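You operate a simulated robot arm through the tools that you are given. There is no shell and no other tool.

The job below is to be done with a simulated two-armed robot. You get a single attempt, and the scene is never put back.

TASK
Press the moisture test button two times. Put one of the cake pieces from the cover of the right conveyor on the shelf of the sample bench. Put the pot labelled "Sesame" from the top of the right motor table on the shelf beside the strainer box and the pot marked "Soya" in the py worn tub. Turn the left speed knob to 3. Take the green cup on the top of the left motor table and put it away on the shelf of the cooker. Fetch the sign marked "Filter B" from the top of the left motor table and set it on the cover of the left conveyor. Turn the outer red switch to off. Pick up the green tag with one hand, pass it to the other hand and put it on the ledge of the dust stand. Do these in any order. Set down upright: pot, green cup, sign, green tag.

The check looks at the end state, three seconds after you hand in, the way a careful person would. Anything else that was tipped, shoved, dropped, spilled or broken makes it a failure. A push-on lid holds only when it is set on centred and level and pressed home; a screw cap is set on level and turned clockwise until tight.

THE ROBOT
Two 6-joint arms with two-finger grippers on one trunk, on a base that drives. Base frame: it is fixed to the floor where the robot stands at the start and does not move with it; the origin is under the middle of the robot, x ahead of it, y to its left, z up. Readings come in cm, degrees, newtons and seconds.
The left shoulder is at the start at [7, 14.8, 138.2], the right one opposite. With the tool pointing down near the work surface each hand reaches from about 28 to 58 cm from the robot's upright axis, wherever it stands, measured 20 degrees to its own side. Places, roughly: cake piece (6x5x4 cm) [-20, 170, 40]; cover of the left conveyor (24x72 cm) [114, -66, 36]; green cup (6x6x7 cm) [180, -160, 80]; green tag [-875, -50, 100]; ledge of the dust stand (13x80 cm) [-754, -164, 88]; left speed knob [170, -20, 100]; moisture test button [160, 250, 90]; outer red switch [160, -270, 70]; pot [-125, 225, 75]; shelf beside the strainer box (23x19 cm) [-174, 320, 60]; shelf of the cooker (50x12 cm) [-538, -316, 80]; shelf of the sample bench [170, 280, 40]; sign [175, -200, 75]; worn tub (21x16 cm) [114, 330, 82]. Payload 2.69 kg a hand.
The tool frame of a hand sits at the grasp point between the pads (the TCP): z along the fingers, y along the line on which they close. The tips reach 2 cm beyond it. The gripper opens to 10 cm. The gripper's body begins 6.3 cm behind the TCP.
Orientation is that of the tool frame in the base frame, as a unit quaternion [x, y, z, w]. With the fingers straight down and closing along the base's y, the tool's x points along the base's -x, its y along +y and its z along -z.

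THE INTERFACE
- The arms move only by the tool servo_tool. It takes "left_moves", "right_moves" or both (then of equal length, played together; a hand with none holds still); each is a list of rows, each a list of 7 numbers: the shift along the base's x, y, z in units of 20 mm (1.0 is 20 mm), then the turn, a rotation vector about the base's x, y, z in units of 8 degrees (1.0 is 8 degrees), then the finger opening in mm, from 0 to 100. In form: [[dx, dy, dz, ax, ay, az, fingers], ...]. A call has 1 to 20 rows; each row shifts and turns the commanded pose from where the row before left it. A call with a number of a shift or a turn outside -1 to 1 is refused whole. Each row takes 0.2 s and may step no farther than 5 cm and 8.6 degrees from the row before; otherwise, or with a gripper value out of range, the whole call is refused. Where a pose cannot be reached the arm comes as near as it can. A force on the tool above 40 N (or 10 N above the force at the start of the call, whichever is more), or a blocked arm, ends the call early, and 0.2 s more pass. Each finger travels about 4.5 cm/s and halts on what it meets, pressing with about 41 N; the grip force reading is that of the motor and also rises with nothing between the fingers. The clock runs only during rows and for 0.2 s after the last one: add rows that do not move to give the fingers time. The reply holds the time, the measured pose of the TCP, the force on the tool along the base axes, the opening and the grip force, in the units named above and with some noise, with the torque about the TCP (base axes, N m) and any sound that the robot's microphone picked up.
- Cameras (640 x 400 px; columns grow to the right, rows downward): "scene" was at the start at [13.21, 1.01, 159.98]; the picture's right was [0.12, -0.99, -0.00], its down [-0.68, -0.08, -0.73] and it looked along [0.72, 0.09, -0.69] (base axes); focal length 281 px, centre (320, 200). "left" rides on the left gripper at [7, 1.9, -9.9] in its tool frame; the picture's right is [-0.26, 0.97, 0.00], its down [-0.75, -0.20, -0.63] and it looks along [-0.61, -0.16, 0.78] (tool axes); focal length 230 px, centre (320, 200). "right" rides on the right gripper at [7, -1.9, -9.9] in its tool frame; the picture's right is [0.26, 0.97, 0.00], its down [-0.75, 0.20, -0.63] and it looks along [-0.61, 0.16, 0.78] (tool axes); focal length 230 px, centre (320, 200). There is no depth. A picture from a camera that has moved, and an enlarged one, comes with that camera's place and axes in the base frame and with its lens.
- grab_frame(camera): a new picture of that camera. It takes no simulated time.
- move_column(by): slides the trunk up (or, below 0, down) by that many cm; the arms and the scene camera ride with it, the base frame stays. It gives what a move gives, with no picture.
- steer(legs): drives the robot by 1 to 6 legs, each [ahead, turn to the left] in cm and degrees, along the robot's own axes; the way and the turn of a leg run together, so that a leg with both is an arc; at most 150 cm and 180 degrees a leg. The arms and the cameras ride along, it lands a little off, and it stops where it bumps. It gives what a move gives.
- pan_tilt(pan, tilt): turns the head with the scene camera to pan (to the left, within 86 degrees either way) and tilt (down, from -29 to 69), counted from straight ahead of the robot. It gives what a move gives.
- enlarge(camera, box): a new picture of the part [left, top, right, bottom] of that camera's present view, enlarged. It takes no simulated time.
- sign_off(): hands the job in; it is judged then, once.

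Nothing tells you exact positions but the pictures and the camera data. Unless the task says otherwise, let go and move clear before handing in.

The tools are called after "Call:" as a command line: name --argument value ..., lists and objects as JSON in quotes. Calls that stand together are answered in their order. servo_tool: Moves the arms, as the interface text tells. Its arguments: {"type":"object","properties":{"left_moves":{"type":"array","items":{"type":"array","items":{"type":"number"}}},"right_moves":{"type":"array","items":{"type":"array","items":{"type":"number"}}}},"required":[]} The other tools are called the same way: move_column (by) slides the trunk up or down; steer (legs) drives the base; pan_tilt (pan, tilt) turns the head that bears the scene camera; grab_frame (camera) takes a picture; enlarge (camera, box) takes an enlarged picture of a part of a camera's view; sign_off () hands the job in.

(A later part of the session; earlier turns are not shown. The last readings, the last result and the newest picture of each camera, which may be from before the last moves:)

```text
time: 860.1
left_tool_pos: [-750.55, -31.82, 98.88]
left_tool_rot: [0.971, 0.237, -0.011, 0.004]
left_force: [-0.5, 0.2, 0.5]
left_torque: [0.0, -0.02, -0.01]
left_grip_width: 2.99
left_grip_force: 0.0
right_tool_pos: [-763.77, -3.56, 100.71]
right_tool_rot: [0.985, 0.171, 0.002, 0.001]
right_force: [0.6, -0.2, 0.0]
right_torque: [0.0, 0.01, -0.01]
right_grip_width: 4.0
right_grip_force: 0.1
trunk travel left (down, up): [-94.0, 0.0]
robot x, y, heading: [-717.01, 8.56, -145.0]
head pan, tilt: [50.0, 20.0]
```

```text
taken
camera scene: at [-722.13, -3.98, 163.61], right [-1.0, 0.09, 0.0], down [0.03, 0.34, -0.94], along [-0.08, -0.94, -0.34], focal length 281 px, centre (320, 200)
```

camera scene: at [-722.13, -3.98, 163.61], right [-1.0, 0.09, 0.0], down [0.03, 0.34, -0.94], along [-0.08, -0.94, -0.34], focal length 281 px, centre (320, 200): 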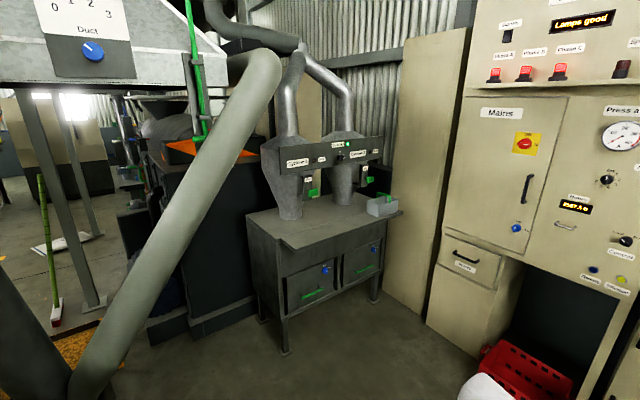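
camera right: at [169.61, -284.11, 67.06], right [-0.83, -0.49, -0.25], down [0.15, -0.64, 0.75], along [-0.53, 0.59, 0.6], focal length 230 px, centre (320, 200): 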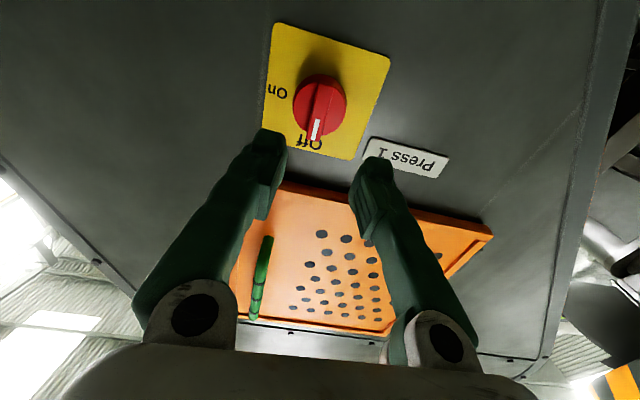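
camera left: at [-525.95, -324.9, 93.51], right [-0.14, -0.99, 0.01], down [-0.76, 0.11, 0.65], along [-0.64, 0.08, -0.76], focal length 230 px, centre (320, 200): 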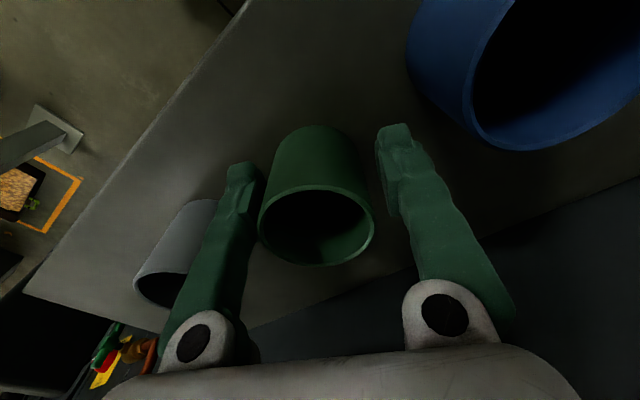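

Call:
pan_tilt --pan 0 --tilt 30

Call:
enlarge --camera "scene" --box '[320, 140, 480, 240]'

Call:
pan_tilt --pan 45 --tilt 35

Call:
enlarge --camera "scene" --box '[200, 80, 420, 240]'

```text
time: 861.3
left_tool_pos: [-750.52, -31.81, 98.97]
left_tool_rot: [0.971, 0.237, -0.011, 0.004]
left_force: [0.5, 0.3, -0.4]
left_torque: [0.01, 0.02, 0.0]
left_grip_width: 2.98
left_grip_force: 0.1
right_tool_pos: [-763.83, -3.62, 100.84]
right_tool_rot: [0.986, 0.17, 0.001, 0.001]
right_force: [0.1, 0.3, -0.4]
right_torque: [0.01, 0.01, 0.02]
right_grip_width: 3.99
right_grip_force: 0.0
trunk travel left (down, up): [-94.0, 0.0]
robot x, y, heading: [-716.84, 8.11, -144.9]
head pan, tilt: [0.0, 30.0]
```

```text
4.00 times, centred on (400, 190) of scene
camera zoom: at [-728.72, 0.07, 162.0], right [-0.58, 0.82, 0.0], down [0.41, 0.29, -0.87], along [-0.71, -0.5, -0.5], focal length 1125 px, centre (0, 240)
```

zoom: 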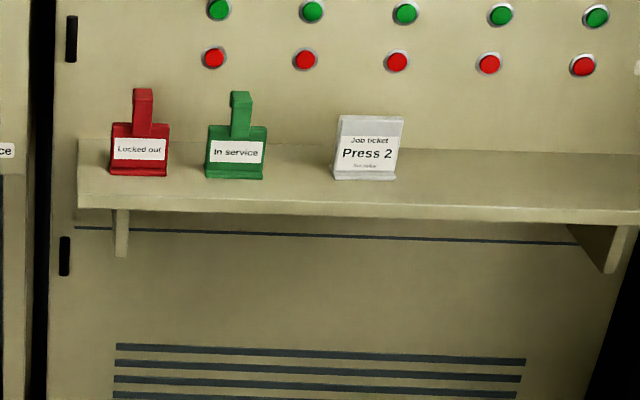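

```text
time: 862.5
left_tool_pos: [-750.49, -31.78, 98.97]
left_tool_rot: [0.972, 0.236, -0.011, 0.004]
left_force: [1.0, 0.1, 0.5]
left_torque: [0.02, 0.03, -0.01]
left_grip_width: 3.0
left_grip_force: 0.1
right_tool_pos: [-763.89, -3.68, 100.61]
right_tool_rot: [0.985, 0.17, 0.001, 0.001]
right_force: [-0.4, 0.4, 0.4]
right_torque: [-0.04, 0.0, -0.03]
right_grip_width: 3.98
right_grip_force: 0.0
trunk travel left (down, up): [-94.0, 0.0]
robot x, y, heading: [-717.62, 8.1, -144.8]
head pan, tilt: [45.0, 35.0]
```

```text
2.50 times, centred on (310, 160) of scene
camera zoom: at [-722.86, -3.38, 161.22], right [-0.99, 0.17, 0.0], down [0.1, 0.56, -0.82], along [-0.14, -0.81, -0.57], focal length 703 px, centre (345, 300)
```

zoom: 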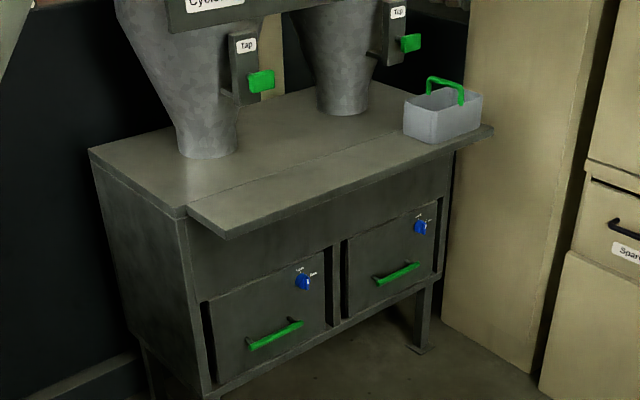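

The tag ("In service") stands on the cabinet ledge: a plate about 8 cm wide with a tab on top. To hand it over I'd like both hands to grip the plate edges fore-aft, so I'll test the wrists' yaw ranges here in free space.

Call:
servo_tool --left_moves '[[0, 0, 0, 0, 0, -1, 60], [0, 0, 0, 0, 0, -1, 60], [0, 0, 0, 0, 0, -1, 60], [0, 0, 0, 0, 0, -1, 60], [0, 0, 0, 0, 0, -1, 60], [0, 0, 0, 0, 0, -1, 60], [0, 0, 0, 0, 0, -1, 60], [0, 0, 0, 0, 0, -1, 60], [0, 0, 0, 0, 0, -1, 60], [0, 0, 0, 0, 0, -1, 60], [0, 0, 0, 0, 0, 0, 60], [0, 0, 0, 0, 0, 0, 60]]' --right_moves '[[0, 0, 0, 0, 0, 1, 60], [0, 0, 0, 0, 0, 1, 60], [0, 0, 0, 0, 0, 1, 60], [0, 0, 0, 0, 0, 1, 60], [0, 0, 0, 0, 0, 1, 60], [0, 0, 0, 0, 0, 1, 60], [0, 0, 0, 0, 0, 1, 60], [0, 0, 0, 0, 0, 1, 60], [0, 0, 0, 0, 0, 1, 60], [0, 0, 0, 0, 0, 1, 60], [0, 0, 0, 0, 0, 1, 60], [0, 0, 0, 0, 0, 1, 60]]'

Call:
pan_tilt --pan 0 --tilt 45

Call:
grab_frame --camera "scene"

```text
time: 865.0
left_tool_pos: [-750.41, -31.86, 98.87]
left_tool_rot: [0.896, -0.444, -0.011, -0.004]
left_force: [0.0, -0.5, -0.4]
left_torque: [0.0, 0.0, 0.02]
left_grip_width: 5.99
left_grip_force: 0.0
right_tool_pos: [-763.96, -3.56, 100.81]
right_tool_rot: [0.532, 0.847, 0.002, 0.0]
right_force: [0.3, -0.5, 0.9]
right_torque: [0.02, -0.02, 0.01]
right_grip_width: 5.99
right_grip_force: 0.0
trunk travel left (down, up): [-94.0, 0.0]
robot x, y, heading: [-717.05, 8.25, -144.9]
head pan, tilt: [45.0, 35.0]
```

```text
time: 866.2
left_tool_pos: [-750.46, -31.8, 98.81]
left_tool_rot: [0.896, -0.443, -0.011, -0.004]
left_force: [0.4, 0.4, -0.3]
left_torque: [-0.03, 0.0, 0.01]
left_grip_width: 6.02
left_grip_force: 0.1
right_tool_pos: [-763.98, -3.48, 100.71]
right_tool_rot: [0.534, 0.846, 0.001, 0.0]
right_force: [0.0, -0.4, 0.2]
right_torque: [0.04, -0.03, -0.02]
right_grip_width: 6.01
right_grip_force: 0.0
trunk travel left (down, up): [-94.0, 0.0]
robot x, y, heading: [-716.99, 8.32, -145.0]
head pan, tilt: [0.0, 45.0]
```

```text
taken
camera scene: at [-727.98, 0.6, 159.74], right [-0.58, 0.82, 0.0], down [0.58, 0.41, -0.71], along [-0.58, -0.41, -0.71], focal length 281 px, centre (320, 200)
```

scene: 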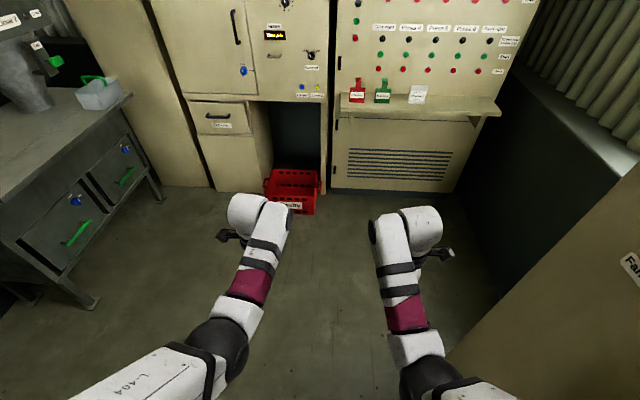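

Both wrists can turn far enough. Plan: the right hand (tilted, pointing left-down, fingers closing fore-aft) grips the tab; the left hand (tilted, pointing right-down) then takes the plate. I'll set the right wrist first.

Call:
servo_tool --right_moves '[[0, 0, 0, 0, 0, -1, 60], [0, 0, 0, 0, 0, -1, 60], [0, 0, 0, 0, 0, -1, 60], [0, 0, 0, 0, 0, -1, 60], [0, 0, 0, 0, 0, -1, 60], [0, 0, 0, 0, 0, -1, 60], [0, 0, 0, 0, 0, -1, 60], [0, 0, 0, 0, 0, -1, 60], [0, 0, 0, 0, 0, -1, 60], [0, 0, 0, 0, 0, -1, 60], [0, 0, 0, 0, 0, -1, 60], [0, 0, 0, 0, 0, -1, 60], [0, 0, 0, 0, 0, -1, 60], [0, 0, 0, 0, 0, -1, 60], [0, 0, 0, 0, 0, -1, 60], [0, 0, 0, 0, 0, -1, 60], [0, 0, 0, 0, 0, -1, 60], [0, 0, 0, 0, 0, -1, 60], [0, 0, 0, 0, 0, -1, 60], [0, 0, 0, 0, 0, -1, 60]]'

Call:
steer --legs '[[0, -13], [70, 0], [0, 8]]'

Call:
pan_tilt --pan 0 --tilt 40

Call:
grab_frame --camera "scene"

Call:
enlarge --camera "scene" --box '[240, 120, 440, 245]'

```text
time: 870.4
left_tool_pos: [-750.54, -31.76, 98.84]
left_tool_rot: [0.897, -0.443, -0.01, -0.004]
left_force: [-1.3, -0.5, 0.4]
left_torque: [0.01, 0.02, -0.01]
left_grip_width: 6.01
left_grip_force: 0.0
right_tool_pos: [-763.83, -3.57, 100.7]
right_tool_rot: [0.925, -0.38, 0.0, 0.002]
right_force: [0.3, 0.1, 0.6]
right_torque: [0.0, -0.03, 0.04]
right_grip_width: 5.99
right_grip_force: 0.1
trunk travel left (down, up): [-94.0, 0.0]
robot x, y, heading: [-717.36, 7.85, -144.7]
head pan, tilt: [0.0, 45.0]
```

```text
time: 875.7
left_tool_pos: [-819.69, -55.91, 99.0]
left_tool_rot: [0.878, -0.479, -0.009, -0.004]
left_force: [0.5, -0.3, -0.4]
left_torque: [0.02, -0.02, 0.0]
left_grip_width: 6.0
left_grip_force: 0.0
right_tool_pos: [-830.84, -26.71, 100.68]
right_tool_rot: [0.91, -0.415, 0.001, 0.003]
right_force: [0.0, -0.2, 0.4]
right_torque: [-0.02, 0.01, 0.04]
right_grip_width: 6.0
right_grip_force: 0.0
trunk travel left (down, up): [-94.0, 0.0]
robot x, y, heading: [-783.23, -18.49, -149.4]
head pan, tilt: [0.0, 45.0]
```

```text
time: 876.4
left_tool_pos: [-819.76, -56.11, 98.94]
left_tool_rot: [0.878, -0.479, -0.011, -0.004]
left_force: [0.0, 1.1, 0.3]
left_torque: [0.0, 0.01, 0.01]
left_grip_width: 6.0
left_grip_force: 0.0
right_tool_pos: [-830.73, -26.76, 100.67]
right_tool_rot: [0.91, -0.415, 0.0, 0.002]
right_force: [-0.1, 1.0, 0.5]
right_torque: [-0.02, -0.04, 0.0]
right_grip_width: 6.02
right_grip_force: 0.1
trunk travel left (down, up): [-94.0, 0.0]
robot x, y, heading: [-783.27, -19.4, -149.4]
head pan, tilt: [0.0, 40.0]
```

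```text
taken
camera scene: at [-795.03, -25.76, 160.46], right [-0.51, 0.86, 0.0], down [0.55, 0.33, -0.77], along [-0.66, -0.39, -0.64], focal length 281 px, centre (320, 200)
```

scene: 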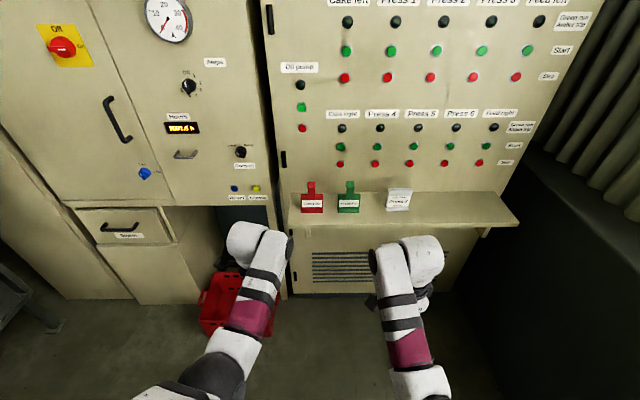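

```text
3.20 times, centred on (340, 182) of scene
camera zoom: at [-795.03, -25.76, 160.46], right [-0.51, 0.86, 0.0], down [0.55, 0.33, -0.77], along [-0.66, -0.39, -0.64], focal length 900 px, centre (256, 256)
```

zoom: 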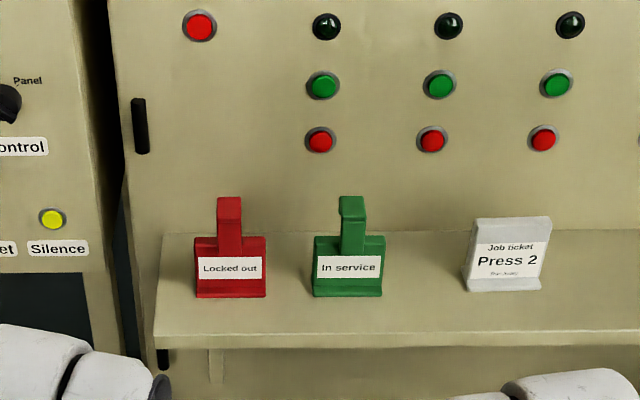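

Call:
servo_tool --left_moves '[[0.71, 0.1, -0.3, 0, 0, 0, 60], [0.71, 0.1, -0.3, 0, 0, 0, 60], [0.71, 0.1, -0.3, 0, 0, 0, 60], [0.71, 0.1, -0.3, 0, 0, 0, 60], [0.71, 0.1, -0.3, 0, 0, 0, 60], [0.71, 0.1, -0.3, 0, 0, 0, 60], [0.71, 0.1, -0.3, 0, 0, 0, 60], [0.71, 0.1, -0.3, 0, 0, 0, 60], [0.71, 0.1, -0.3, 0, 0, 0, 60]]' --right_moves '[[0.09, -0.9, 0.4, -0.36, -0.21, 0, 60], [0.09, -0.9, 0.4, -0.36, -0.21, 0, 60], [0.09, -0.9, 0.4, -0.36, -0.21, 0, 60], [0.09, -0.9, 0.4, -0.36, -0.21, 0, 60], [0.09, -0.9, 0.4, -0.36, -0.21, 0, 60], [0.09, -0.9, 0.4, -0.36, -0.21, 0, 60], [0.09, -0.9, 0.4, -0.36, -0.21, 0, 60], [0.09, -0.9, 0.4, -0.36, -0.21, 0, 60], [0.09, -0.9, 0.4, -0.36, -0.21, 0, 60]]'

Call:
grab_frame --camera "scene"

Call:
grab_frame --camera "right"

```text
time: 878.4
left_tool_pos: [-806.66, -54.91, 93.59]
left_tool_rot: [0.878, -0.478, -0.007, -0.001]
left_force: [-0.5, 0.2, -0.7]
left_torque: [0.01, 0.04, -0.01]
left_grip_width: 6.0
left_grip_force: 0.2
right_tool_pos: [-829.22, -43.43, 107.43]
right_tool_rot: [0.879, -0.401, 0.21, 0.152]
right_force: [1.0, 0.0, -0.4]
right_torque: [0.0, 0.03, 0.03]
right_grip_width: 5.98
right_grip_force: 0.0
right hand out of reach, approached as far as the arm can: row 2
trunk travel left (down, up): [-94.0, 0.0]
robot x, y, heading: [-783.22, -19.07, -149.4]
head pan, tilt: [0.0, 40.0]
```

```text
taken
camera scene: at [-794.92, -25.95, 160.47], right [-0.51, 0.86, 0.0], down [0.55, 0.33, -0.77], along [-0.66, -0.39, -0.64], focal length 281 px, centre (320, 200)
```

scene: 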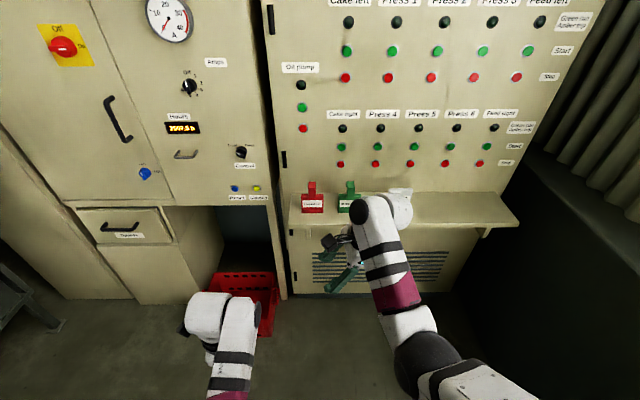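

```text
taken
camera right: at [-826.3, -42.34, 119.14], right [-0.59, -0.78, 0.22], down [-0.75, 0.63, 0.19], along [-0.29, -0.05, -0.96], focal length 230 px, centre (320, 200)
```

right: 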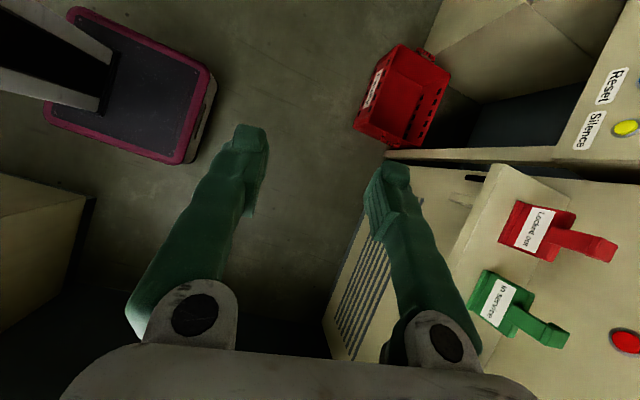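

The right hand took the tilted pose well, and its camera looks straight down onto the tags. I'll fine-tune its roll, tuck the left hand a bit more, and drive in.

Call:
servo_tool --left_moves '[[0.6, 0.35, -0.5, 0, 0, 0, 60], [0.6, 0.35, -0.5, 0, 0, 0, 60], [0.6, 0.35, -0.5, 0, 0, 0, 60], [0.6, 0.35, -0.5, 0, 0, 0, 60]]' --right_moves '[[0, 0, 0, 0.17, -0.3, -0.6, 60], [0, 0, 0, 0.17, -0.3, -0.6, 60], [0, 0, 0.2, 0, 0, 0, 60], [0, 0, 0.2, 0, 0, 0, 60]]'

Call:
steer --legs '[[0, -9.7], [28, 0], [0, 9.1]]'

Call:
grab_frame --camera "right"

Call:
grab_frame --camera "scene"

```text
time: 879.6
left_tool_pos: [-801.02, -54.52, 89.62]
left_tool_rot: [0.877, -0.48, 0.014, 0.018]
left_force: [0.2, 0.7, -0.4]
left_torque: [-0.01, 0.02, 0.0]
left_grip_width: 5.99
left_grip_force: 0.1
right_tool_pos: [-829.33, -43.31, 108.38]
right_tool_rot: [0.836, -0.484, 0.225, 0.131]
right_force: [1.1, -0.4, 0.4]
right_torque: [0.01, 0.02, -0.03]
right_grip_width: 6.01
right_grip_force: 0.1
trunk travel left (down, up): [-94.0, 0.0]
robot x, y, heading: [-783.25, -18.99, -149.4]
head pan, tilt: [0.0, 40.0]
stopped in row 4 (left hand): the arm was blocked; the commanded pose is now the measured one
```

```text
time: 882.9
left_tool_pos: [-827.68, -64.01, 89.73]
left_tool_rot: [0.873, -0.486, 0.015, 0.02]
left_force: [-0.6, 1.0, 0.5]
left_torque: [-0.02, -0.01, 0.0]
left_grip_width: 6.01
left_grip_force: 0.0
right_tool_pos: [-855.77, -52.25, 108.36]
right_tool_rot: [0.833, -0.489, 0.225, 0.132]
right_force: [-0.3, 0.1, 0.1]
right_torque: [0.02, 0.02, 0.01]
right_grip_width: 5.98
right_grip_force: 0.0
trunk travel left (down, up): [-94.0, 0.0]
robot x, y, heading: [-809.67, -28.8, -150.4]
head pan, tilt: [0.0, 40.0]
```

```text
taken
camera right: at [-853.77, -52.32, 120.31], right [-0.74, -0.66, 0.13], down [-0.64, 0.75, 0.17], along [-0.21, 0.04, -0.98], focal length 230 px, centre (320, 200)
```

right: 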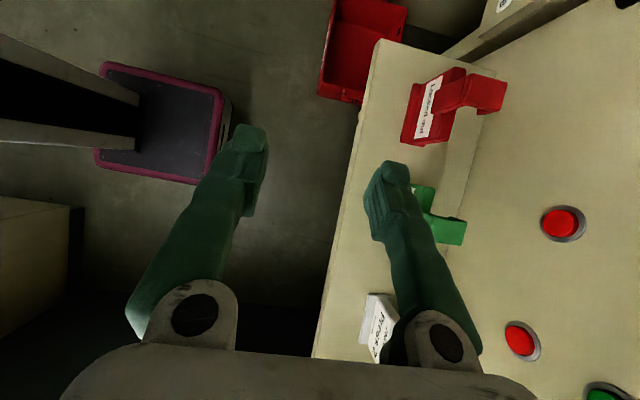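

```text
taken
camera scene: at [-821.31, -35.3, 160.47], right [-0.5, 0.87, 0.0], down [0.56, 0.32, -0.77], along [-0.66, -0.38, -0.64], focal length 281 px, centre (320, 200)
```

scene: 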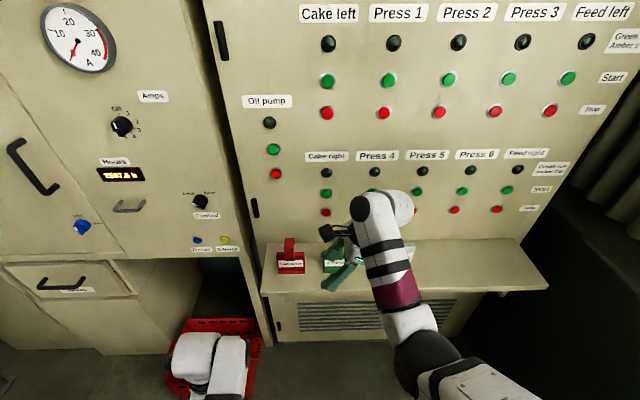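

Call:
steer --legs '[[9, 0]]'

Call:
grab_frame --camera "right"

Call:
enlarge --camera "scene" --box '[240, 190, 400, 310]'

Call:
grab_frame --camera "left"

```text
time: 884.0
left_tool_pos: [-834.01, -68.65, 89.72]
left_tool_rot: [0.873, -0.486, 0.018, 0.025]
left_force: [0.6, 1.7, -1.5]
left_torque: [-0.11, 0.12, 0.02]
left_grip_width: 6.0
left_grip_force: 0.1
right_tool_pos: [-862.47, -56.4, 108.68]
right_tool_rot: [0.833, -0.489, 0.223, 0.135]
right_force: [-0.5, -1.7, -2.1]
right_torque: [0.01, -0.07, 0.02]
right_grip_width: 6.0
right_grip_force: 0.1
trunk travel left (down, up): [-94.0, 0.0]
robot x, y, heading: [-817.33, -33.37, -150.3]
head pan, tilt: [0.0, 40.0]
```

```text
taken
camera right: at [-860.31, -56.41, 120.6], right [-0.74, -0.66, 0.14], down [-0.64, 0.75, 0.17], along [-0.21, 0.04, -0.98], focal length 230 px, centre (320, 200)
```

right: 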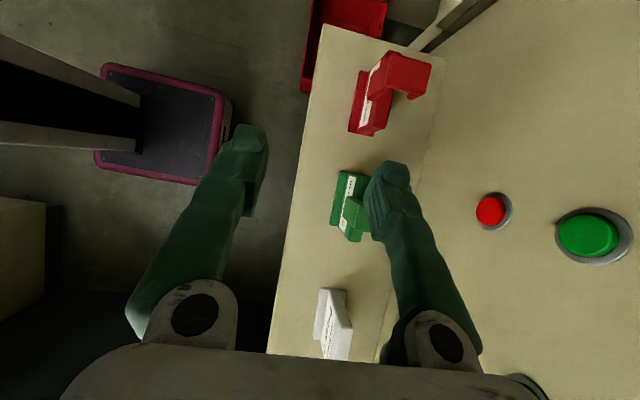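

```text
3.33 times, centred on (320, 250) of scene
camera zoom: at [-828.68, -39.96, 160.45], right [-0.5, 0.87, 0.0], down [0.56, 0.32, -0.77], along [-0.67, -0.38, -0.64], focal length 938 px, centre (320, 33)
```

zoom: 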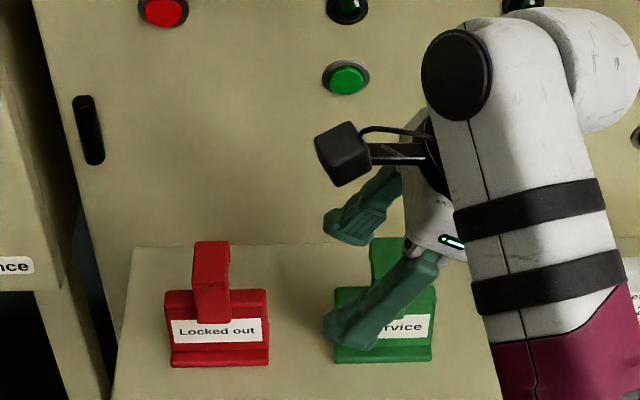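

```text
taken
camera left: at [-832.0, -74.91, 100.17], right [-0.96, -0.29, 0.01], down [-0.23, 0.78, 0.58], along [-0.18, 0.55, -0.81], focal length 230 px, centre (320, 200)
```

left: 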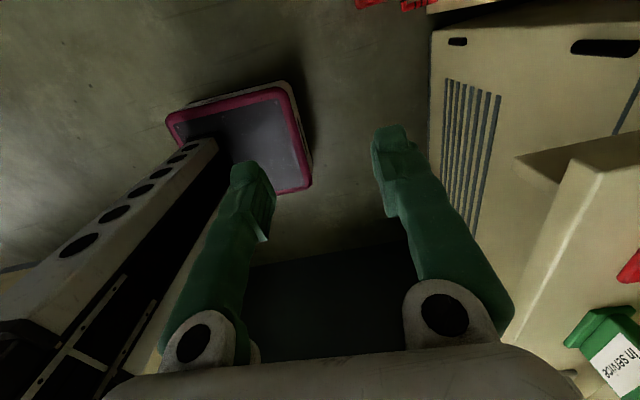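

Call:
steer --legs '[[5, 0]]'

Call:
servo_tool --right_moves '[[-0.6, 0.9, 0, 0, 0, 0, 60], [-0.6, 0.9, 0, 0, 0, 0, 60], [-0.6, 0.9, 0, 0, 0, 0, 60]]'

Call:
grab_frame --camera "right"

Call:
enlarge --camera "scene" --box '[240, 190, 400, 310]'

```text
time: 885.4
left_tool_pos: [-833.86, -72.24, 90.93]
left_tool_rot: [0.87, -0.488, 0.039, 0.061]
left_force: [-0.1, -0.1, 0.3]
left_torque: [-0.02, -0.09, 0.04]
left_grip_width: 5.98
left_grip_force: 0.1
right_tool_pos: [-862.84, -57.13, 109.15]
right_tool_rot: [0.828, -0.494, 0.227, 0.138]
right_force: [-0.8, -0.4, -0.6]
right_torque: [-0.07, -0.1, 0.02]
right_grip_width: 5.98
right_grip_force: 0.1
trunk travel left (down, up): [-94.0, 0.0]
robot x, y, heading: [-821.3, -35.86, -150.5]
head pan, tilt: [0.0, 40.0]
stopped in leg 1: the robot was blocked; the commanded pose is now the measured one
```

```text
time: 886.2
left_tool_pos: [-834.66, -72.52, 90.89]
left_tool_rot: [0.869, -0.489, 0.039, 0.058]
left_force: [-0.9, -0.3, -0.2]
left_torque: [0.01, -0.01, 0.0]
left_grip_width: 5.98
left_grip_force: 0.1
right_tool_pos: [-868.27, -52.96, 107.35]
right_tool_rot: [0.828, -0.495, 0.228, 0.133]
right_force: [-0.7, -0.5, 0.1]
right_torque: [0.02, -0.02, 0.03]
right_grip_width: 6.01
right_grip_force: 0.1
right hand out of reach, approached as far as the arm can: row 1, 3
trunk travel left (down, up): [-94.0, 0.0]
robot x, y, heading: [-821.11, -35.84, -150.5]
head pan, tilt: [0.0, 40.0]
```

```text
taken
camera right: at [-866.33, -52.88, 119.28], right [-0.74, -0.66, 0.13], down [-0.64, 0.75, 0.16], along [-0.2, 0.04, -0.98], focal length 230 px, centre (320, 200)
```

right: 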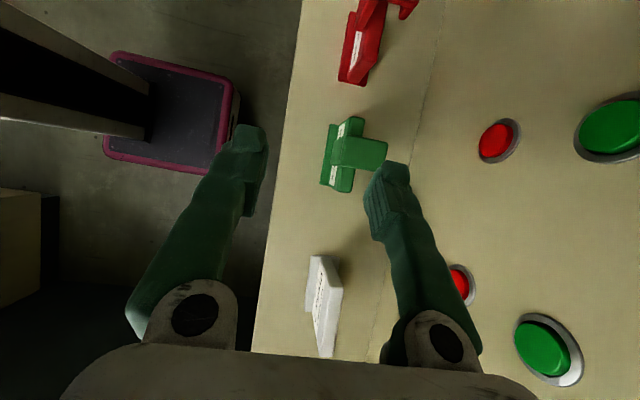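

```text
3.33 times, centred on (320, 250) of scene
camera zoom: at [-833.7, -42.69, 160.41], right [-0.5, 0.87, 0.0], down [0.56, 0.32, -0.76], along [-0.66, -0.38, -0.65], focal length 938 px, centre (320, 33)
```

zoom: 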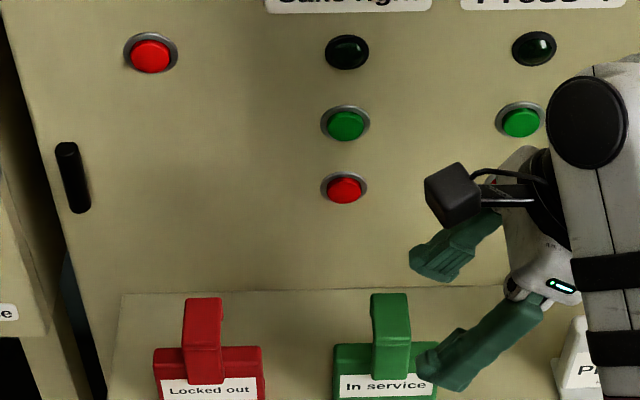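

Call:
pan_tilt --pan 15 --tilt 69

Call:
grab_frame --camera "scene"

Call:
grab_frame --camera "left"

```text
time: 887.1
left_tool_pos: [-834.27, -72.36, 90.9]
left_tool_rot: [0.87, -0.488, 0.039, 0.06]
left_force: [-0.2, 0.0, 0.4]
left_torque: [0.02, 0.0, -0.02]
left_grip_width: 6.03
left_grip_force: 0.1
right_tool_pos: [-867.86, -52.79, 107.61]
right_tool_rot: [0.829, -0.494, 0.227, 0.134]
right_force: [0.0, -0.1, -0.1]
right_torque: [-0.01, 0.02, -0.03]
right_grip_width: 5.98
right_grip_force: 0.0
trunk travel left (down, up): [-94.0, 0.0]
robot x, y, heading: [-821.42, -35.71, -150.3]
head pan, tilt: [15.0, 68.8]
```

```text
taken
camera scene: at [-829.66, -42.14, 156.87], right [-0.7, 0.71, 0.0], down [0.66, 0.66, -0.36], along [-0.26, -0.26, -0.93], focal length 281 px, centre (320, 200)
```

scene: 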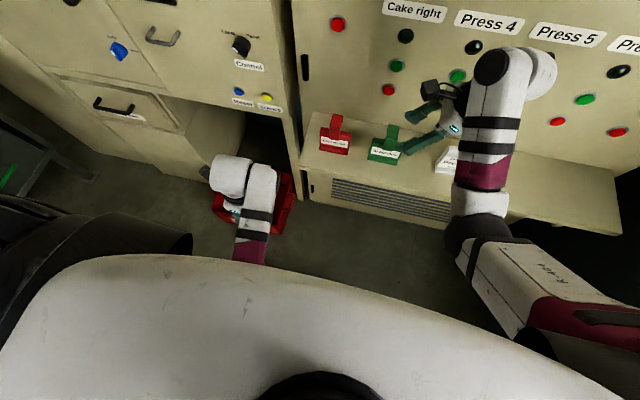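

```text
taken
camera left: at [-832.41, -77.78, 101.85], right [-0.96, -0.28, 0.03], down [-0.22, 0.83, 0.52], along [-0.17, 0.49, -0.86], focal length 230 px, centre (320, 200)
```

left: 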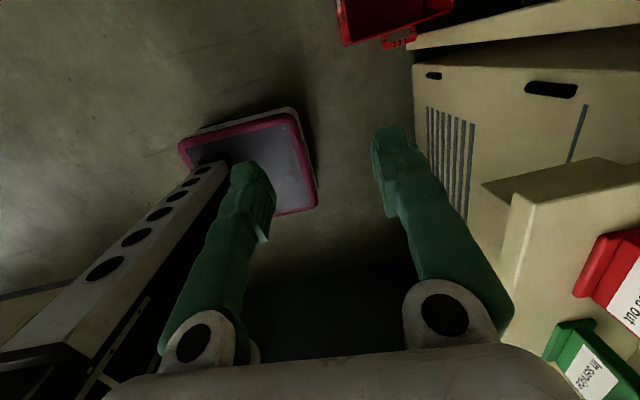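

Call:
servo_tool --right_moves '[[-0.84, -0.49, 0, 0, 0, 0, 60], [-0.84, -0.49, 0, 0, 0, 0, 60], [-0.4, 0.3, 0, 0, 0, 0, 60]]'

Call:
grab_frame --camera "right"

Call:
pan_tilt --pan 0 --tilt 40

Call:
enlarge --camera "scene" --box '[240, 190, 400, 310]'

```text
time: 887.9
left_tool_pos: [-834.32, -72.17, 90.95]
left_tool_rot: [0.87, -0.488, 0.038, 0.061]
left_force: [0.6, 0.1, 0.8]
left_torque: [-0.02, 0.0, -0.01]
left_grip_width: 6.0
left_grip_force: 0.0
right_tool_pos: [-872.0, -54.2, 107.37]
right_tool_rot: [0.828, -0.494, 0.229, 0.134]
right_force: [-1.0, -0.9, -0.2]
right_torque: [0.02, 0.02, -0.02]
right_grip_width: 6.01
right_grip_force: 0.1
trunk travel left (down, up): [-94.0, 0.0]
robot x, y, heading: [-821.19, -35.48, -150.2]
head pan, tilt: [15.0, 68.8]
```

```text
taken
camera right: at [-870.0, -54.12, 119.39], right [-0.74, -0.66, 0.13], down [-0.64, 0.75, 0.16], along [-0.2, 0.04, -0.98], focal length 230 px, centre (320, 200)
```

right: 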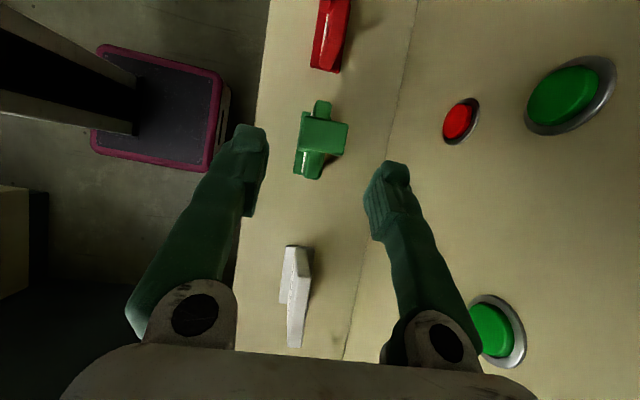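

```text
time: 888.8
left_tool_pos: [-834.43, -72.4, 91.01]
left_tool_rot: [0.87, -0.488, 0.039, 0.06]
left_force: [-0.2, -0.5, -0.3]
left_torque: [0.04, 0.0, 0.0]
left_grip_width: 6.02
left_grip_force: 0.1
right_tool_pos: [-872.03, -54.21, 107.44]
right_tool_rot: [0.829, -0.494, 0.226, 0.134]
right_force: [-0.2, -0.4, -0.7]
right_torque: [-0.01, -0.02, 0.02]
right_grip_width: 6.0
right_grip_force: 0.1
trunk travel left (down, up): [-94.0, 0.0]
robot x, y, heading: [-821.47, -35.77, -150.4]
head pan, tilt: [0.0, 40.0]
```

```text
3.33 times, centred on (320, 250) of scene
camera zoom: at [-833.16, -42.48, 160.46], right [-0.5, 0.87, 0.0], down [0.56, 0.32, -0.77], along [-0.66, -0.38, -0.64], focal length 938 px, centre (320, 33)
```

zoom: 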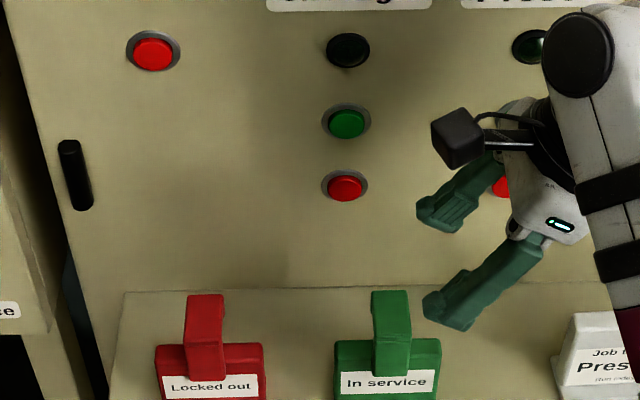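

The tab is about 3.3 cm (fore-aft) by 2.3 cm and the hand is lined up above it. I'll slide down along the tool axis and grip it.

Call:
servo_tool --right_moves '[[0.18, -0.34, -0.88, 0, 0, 0, 60], [0.18, -0.34, -0.88, 0, 0, 0, 60], [0.18, -0.34, -0.88, 0, 0, 0, 60]]'

Call:
grab_frame --camera "right"

Call:
enlarge --camera "scene" --box '[260, 220, 400, 330]'

```text
time: 889.6
left_tool_pos: [-834.39, -72.44, 90.94]
left_tool_rot: [0.87, -0.488, 0.038, 0.06]
left_force: [-1.1, 0.7, -0.6]
left_torque: [0.0, 0.0, -0.02]
left_grip_width: 6.04
left_grip_force: 0.1
right_tool_pos: [-870.9, -56.28, 102.03]
right_tool_rot: [0.829, -0.493, 0.227, 0.133]
right_force: [0.1, 0.1, 0.5]
right_torque: [-0.01, 0.01, -0.01]
right_grip_width: 6.01
right_grip_force: 0.0
trunk travel left (down, up): [-94.0, 0.0]
robot x, y, heading: [-821.55, -35.87, -150.1]
head pan, tilt: [0.0, 40.0]
```

```text
taken
camera right: at [-868.89, -56.28, 114.02], right [-0.74, -0.66, 0.13], down [-0.64, 0.75, 0.16], along [-0.2, 0.04, -0.98], focal length 230 px, centre (320, 200)
```

right: 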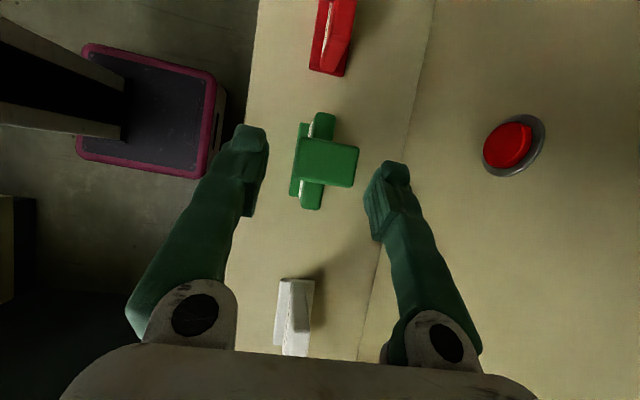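

```text
3.64 times, centred on (330, 275) of scene
camera zoom: at [-833.16, -42.5, 160.46], right [-0.5, 0.87, 0.0], down [0.56, 0.32, -0.77], along [-0.67, -0.38, -0.64], focal length 1023 px, centre (284, -73)
```

zoom: 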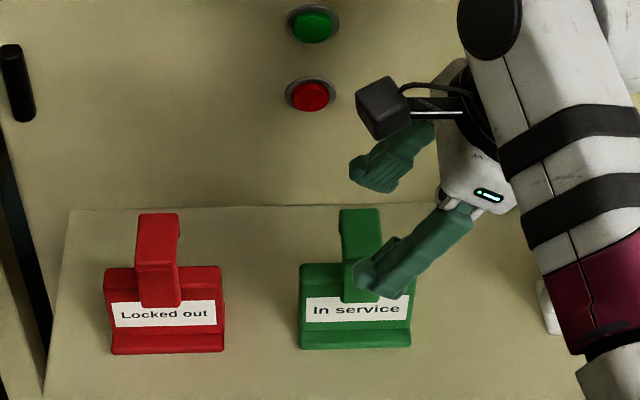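

Call:
servo_tool --right_moves '[[-0.15, -0.15, 0, 0, 0, 0, 60], [0.23, -0.4, -0.82, 0, 0, 0, 60], [0, 0, 0, 0, 0, 0, 35], [0, 0, 0, 0, 0, 0, 15], [0, 0, 0, 0, 0, 0, 15], [0, 0, 0, 0, 0, 0, 15]]'

Call:
grab_frame --camera "right"

Call:
enlarge --camera "scene" --box '[260, 220, 400, 330]'

```text
time: 891.0
left_tool_pos: [-834.35, -72.29, 90.84]
left_tool_rot: [0.87, -0.489, 0.038, 0.06]
left_force: [0.1, 0.3, 0.4]
left_torque: [0.02, 0.02, -0.01]
left_grip_width: 6.01
left_grip_force: 0.1
right_tool_pos: [-870.8, -57.46, 100.46]
right_tool_rot: [0.828, -0.494, 0.228, 0.135]
right_force: [-0.7, 0.6, 0.7]
right_torque: [0.0, -0.01, -0.03]
right_grip_width: 3.97
right_grip_force: 41.1
trunk travel left (down, up): [-94.0, 0.0]
robot x, y, heading: [-821.25, -35.69, -150.0]
head pan, tilt: [0.0, 40.0]
```

```text
taken
camera right: at [-868.84, -57.45, 112.4], right [-0.74, -0.66, 0.13], down [-0.64, 0.75, 0.16], along [-0.2, 0.04, -0.98], focal length 230 px, centre (320, 200)
```

right: 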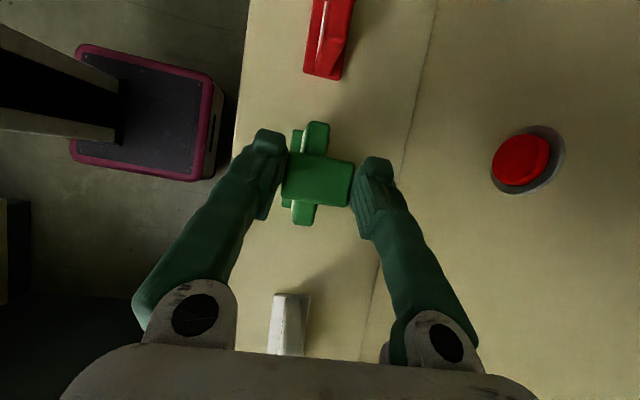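

```text
3.64 times, centred on (330, 275) of scene
camera zoom: at [-833.18, -42.48, 160.46], right [-0.5, 0.87, 0.0], down [0.56, 0.32, -0.77], along [-0.67, -0.38, -0.64], focal length 1023 px, centre (284, -73)
```

zoom: 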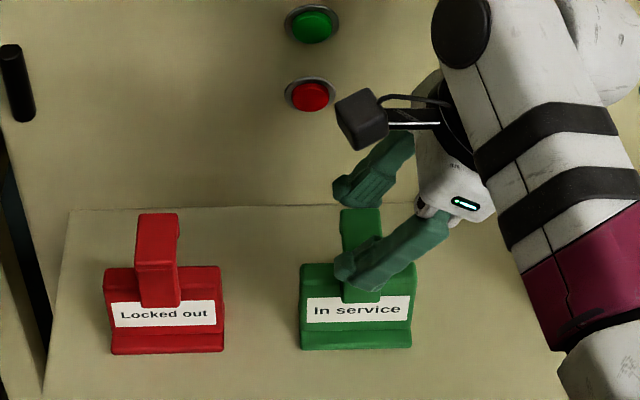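

The tag's tab is gripped (4.0 cm). I'll lift it straight up, then back away from the cabinet to have room for the handover.

Call:
servo_tool --right_moves '[[0, 0, 0.4, 0, 0, 0, 15], [0, 0, 0.7, 0, 0, 0, 15], [0, 0, 0.8, 0, 0, 0, 15], [0, 0, 0.8, 0, 0, 0, 15]]'

Call:
grab_frame --camera "right"

Call:
steer --legs '[[-45, 0]]'

Call:
grab_frame --camera "scene"

```text
time: 892.0
left_tool_pos: [-834.31, -72.32, 91.0]
left_tool_rot: [0.87, -0.488, 0.038, 0.06]
left_force: [0.1, -0.6, 0.0]
left_torque: [0.0, -0.03, 0.02]
left_grip_width: 6.01
left_grip_force: 0.0
right_tool_pos: [-870.85, -57.36, 105.89]
right_tool_rot: [0.828, -0.494, 0.227, 0.133]
right_force: [0.3, 0.3, -1.5]
right_torque: [0.01, -0.01, 0.02]
right_grip_width: 3.97
right_grip_force: 40.2
trunk travel left (down, up): [-94.0, 0.0]
robot x, y, heading: [-821.33, -35.82, -150.6]
head pan, tilt: [0.0, 40.0]
```

```text
taken
camera right: at [-868.75, -57.33, 117.78], right [-0.74, -0.66, 0.13], down [-0.64, 0.75, 0.16], along [-0.2, 0.04, -0.98], focal length 230 px, centre (320, 200)
```

right: 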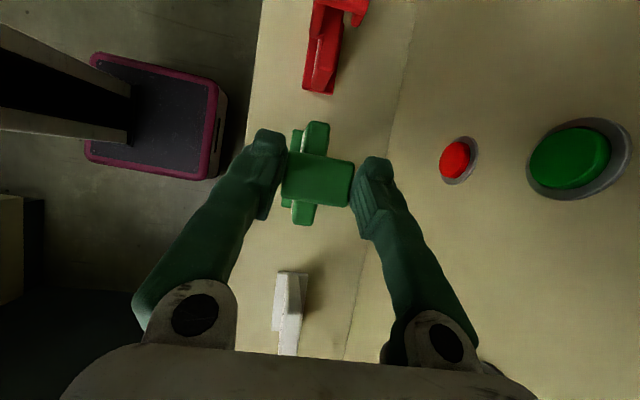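

```text
time: 894.8
left_tool_pos: [-794.95, -50.0, 90.94]
left_tool_rot: [0.872, -0.485, 0.038, 0.059]
left_force: [-0.1, -1.1, -0.2]
left_torque: [0.01, -0.01, 0.02]
left_grip_width: 5.99
left_grip_force: 0.0
right_tool_pos: [-831.61, -35.22, 105.64]
right_tool_rot: [0.83, -0.491, 0.227, 0.132]
right_force: [-0.4, -0.6, -1.3]
right_torque: [-0.01, 0.01, -0.01]
right_grip_width: 3.93
right_grip_force: 41.1
trunk travel left (down, up): [-94.0, 0.0]
robot x, y, heading: [-782.09, -13.36, -150.0]
head pan, tilt: [0.0, 40.0]
```

```text
taken
camera scene: at [-794.12, -20.1, 160.44], right [-0.5, 0.86, 0.0], down [0.56, 0.32, -0.76], along [-0.66, -0.38, -0.64], focal length 281 px, centre (320, 200)
```

scene: 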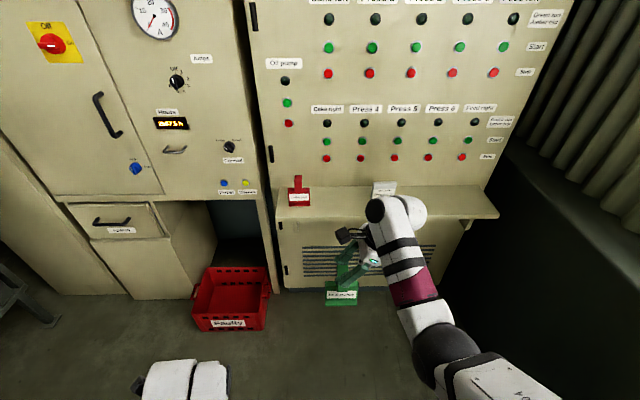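

The tag is held upright in the right hand. Now I'll bring the left hand, tilted the other way, to the left part of the plate.

Call:
servo_tool --left_moves '[[-0.9, 0.0, 0.5, 0.2, 0.1, 0, 60], [-0.96, 0.0, 0.5, 0.2, 0.1, 0, 60], [-0.96, 0.0, 0.5, 0.2, 0.1, 0, 60], [-0.96, 0.1, 0.5, 0.35, 0.2, 0, 60], [-0.96, 0.1, 0.5, 0.35, 0.2, 0, 60], [-0.96, 0.1, 0.5, 0.35, 0.2, 0, 60], [-0.96, 0.1, 0.5, 0.35, 0.2, 0, 60], [-0.96, 0.1, 0.5, 0.35, 0.2, 0, 60], [-0.96, 0.1, 0.5, 0.35, 0.2, 0, 60], [-0.96, 0.1, 0.5, 0.35, 0.2, 0, 60], [-0.96, 0.1, 0.5, 0.35, 0.2, 0, 60], [-0.96, 0.1, 0.4, 0.35, 0.2, 0, 60]]' --right_moves '[[0.2, -0.35, 0, 0, 0, 0, 15], [0.2, -0.35, 0, 0, 0, 0, 15], [0.2, -0.35, 0, 0, 0, 0, 15], [0.2, -0.35, 0, 0, 0, 0, 15], [0, 0, 0, 0, 0, 0, 15], [0, 0, 0, 0, 0, 0, 15], [0, 0, 0, 0, 0, 0, 15], [0, 0, 0, 0, 0, 0, 15], [0, 0, 0, 0, 0, 0, 15], [0, 0, 0, 0, 0, 0, 15], [0, 0, 0, 0, 0, 0, 15], [0, 0, 0, 0, 0, 0, 15]]'

Call:
grab_frame --camera "scene"

Call:
grab_frame --camera "left"

Call:
grab_frame --camera "right"

```text
time: 897.4
left_tool_pos: [-817.96, -47.94, 102.57]
left_tool_rot: [0.853, -0.465, -0.215, -0.098]
left_force: [-0.4, 0.4, 0.0]
left_torque: [0.02, 0.02, 0.04]
left_grip_width: 6.02
left_grip_force: 0.0
right_tool_pos: [-829.83, -38.04, 105.86]
right_tool_rot: [0.83, -0.492, 0.227, 0.133]
right_force: [-0.8, -0.6, -0.4]
right_torque: [0.01, -0.04, 0.03]
right_grip_width: 3.97
right_grip_force: 41.3
trunk travel left (down, up): [-94.0, 0.0]
robot x, y, heading: [-782.41, -13.28, -150.1]
head pan, tilt: [0.0, 40.0]
```

```text
taken
camera scene: at [-794.0, -20.01, 160.45], right [-0.5, 0.86, 0.0], down [0.56, 0.32, -0.77], along [-0.66, -0.38, -0.64], focal length 281 px, centre (320, 200)
```

scene: 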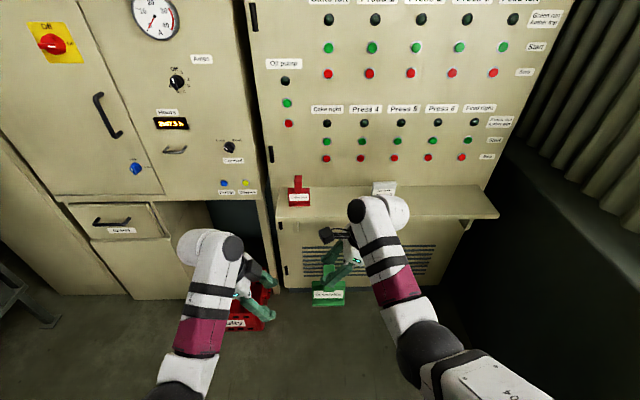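

```text
taken
camera left: at [-813.48, -57.84, 108.21], right [-0.93, -0.34, 0.15], down [-0.02, 0.44, 0.9], along [-0.37, 0.83, -0.42], focal length 230 px, centre (320, 200)
```

left: 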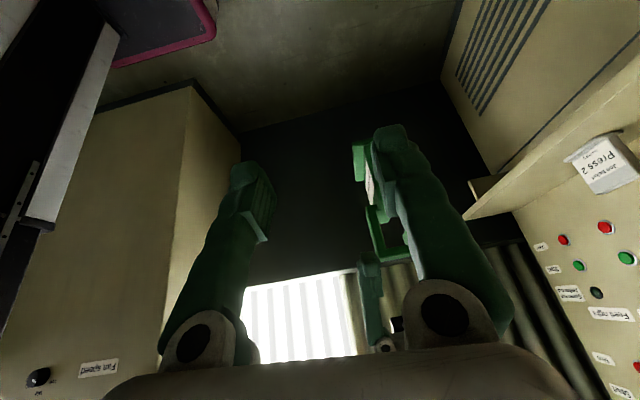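

```text
taken
camera right: at [-827.83, -38.01, 117.76], right [-0.74, -0.66, 0.13], down [-0.64, 0.75, 0.16], along [-0.2, 0.04, -0.98], focal length 230 px, centre (320, 200)
```

right: 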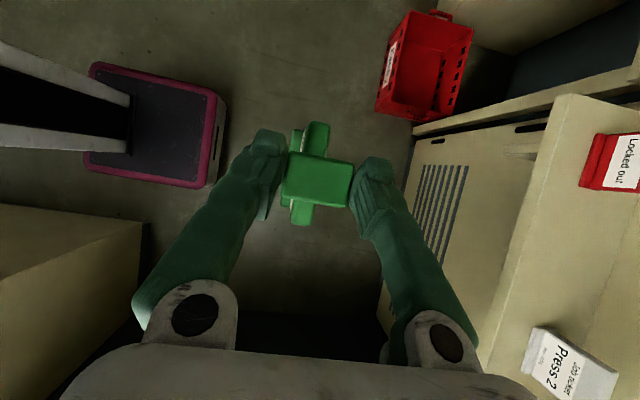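

Call:
servo_tool --left_moves '[[-0.95, 0.32, 0.52, 0.34, 0.2, 0, 60], [-0.95, 0.32, 0.52, 0.34, 0.2, 0, 60], [-0.95, 0.32, 0.52, 0.34, 0.2, 0, 60], [-0.95, 0.32, 0.52, 0.34, 0.2, 0, 60]]'

Call:
grab_frame --camera "left"

Call:
grab_frame --camera "right"

Call:
enlarge --camera "scene" --box '[230, 190, 430, 330]'

```text
time: 898.4
left_tool_pos: [-825.36, -45.58, 106.98]
left_tool_rot: [0.827, -0.448, -0.304, -0.152]
left_force: [0.8, -0.6, 0.3]
left_torque: [0.01, -0.04, 0.0]
left_grip_width: 6.01
left_grip_force: 0.1
right_tool_pos: [-829.84, -38.0, 105.9]
right_tool_rot: [0.83, -0.492, 0.228, 0.134]
right_force: [-0.5, -0.7, -1.6]
right_torque: [0.04, 0.01, 0.0]
right_grip_width: 3.95
right_grip_force: 40.8
trunk travel left (down, up): [-94.0, 0.0]
robot x, y, heading: [-782.06, -13.18, -149.9]
head pan, tilt: [0.0, 40.0]
```

```text
taken
camera left: at [-820.43, -56.29, 110.2], right [-0.91, -0.37, 0.19], down [0.09, 0.27, 0.96], along [-0.4, 0.89, -0.21], focal length 230 px, centre (320, 200)
```

left: 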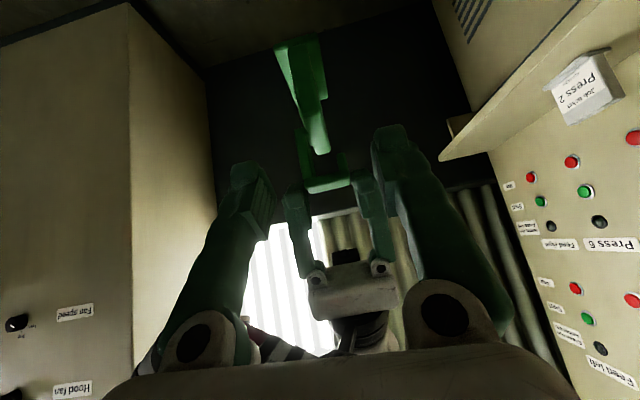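

```text
taken
camera right: at [-827.79, -37.98, 117.78], right [-0.74, -0.66, 0.13], down [-0.64, 0.75, 0.16], along [-0.2, 0.04, -0.98], focal length 230 px, centre (320, 200)
```

right: 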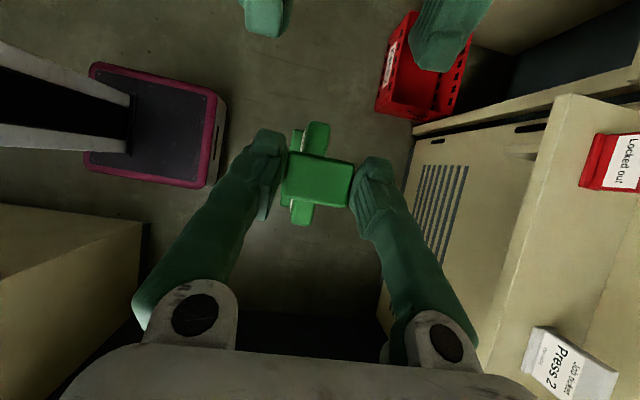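

```text
2.86 times, centred on (330, 260) of scene
camera zoom: at [-793.96, -19.97, 160.46], right [-0.5, 0.86, 0.0], down [0.56, 0.32, -0.77], along [-0.66, -0.38, -0.64], focal length 804 px, centre (291, 29)
```

zoom: 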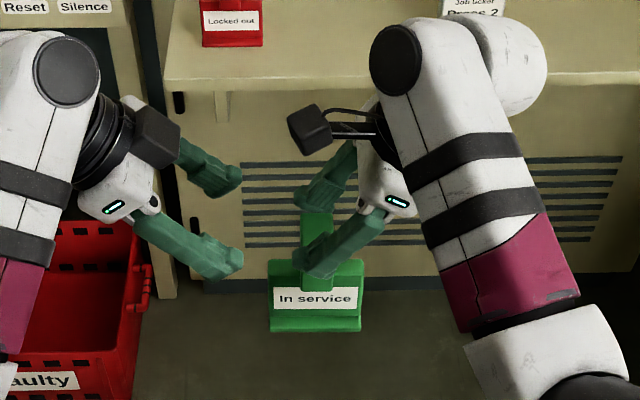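

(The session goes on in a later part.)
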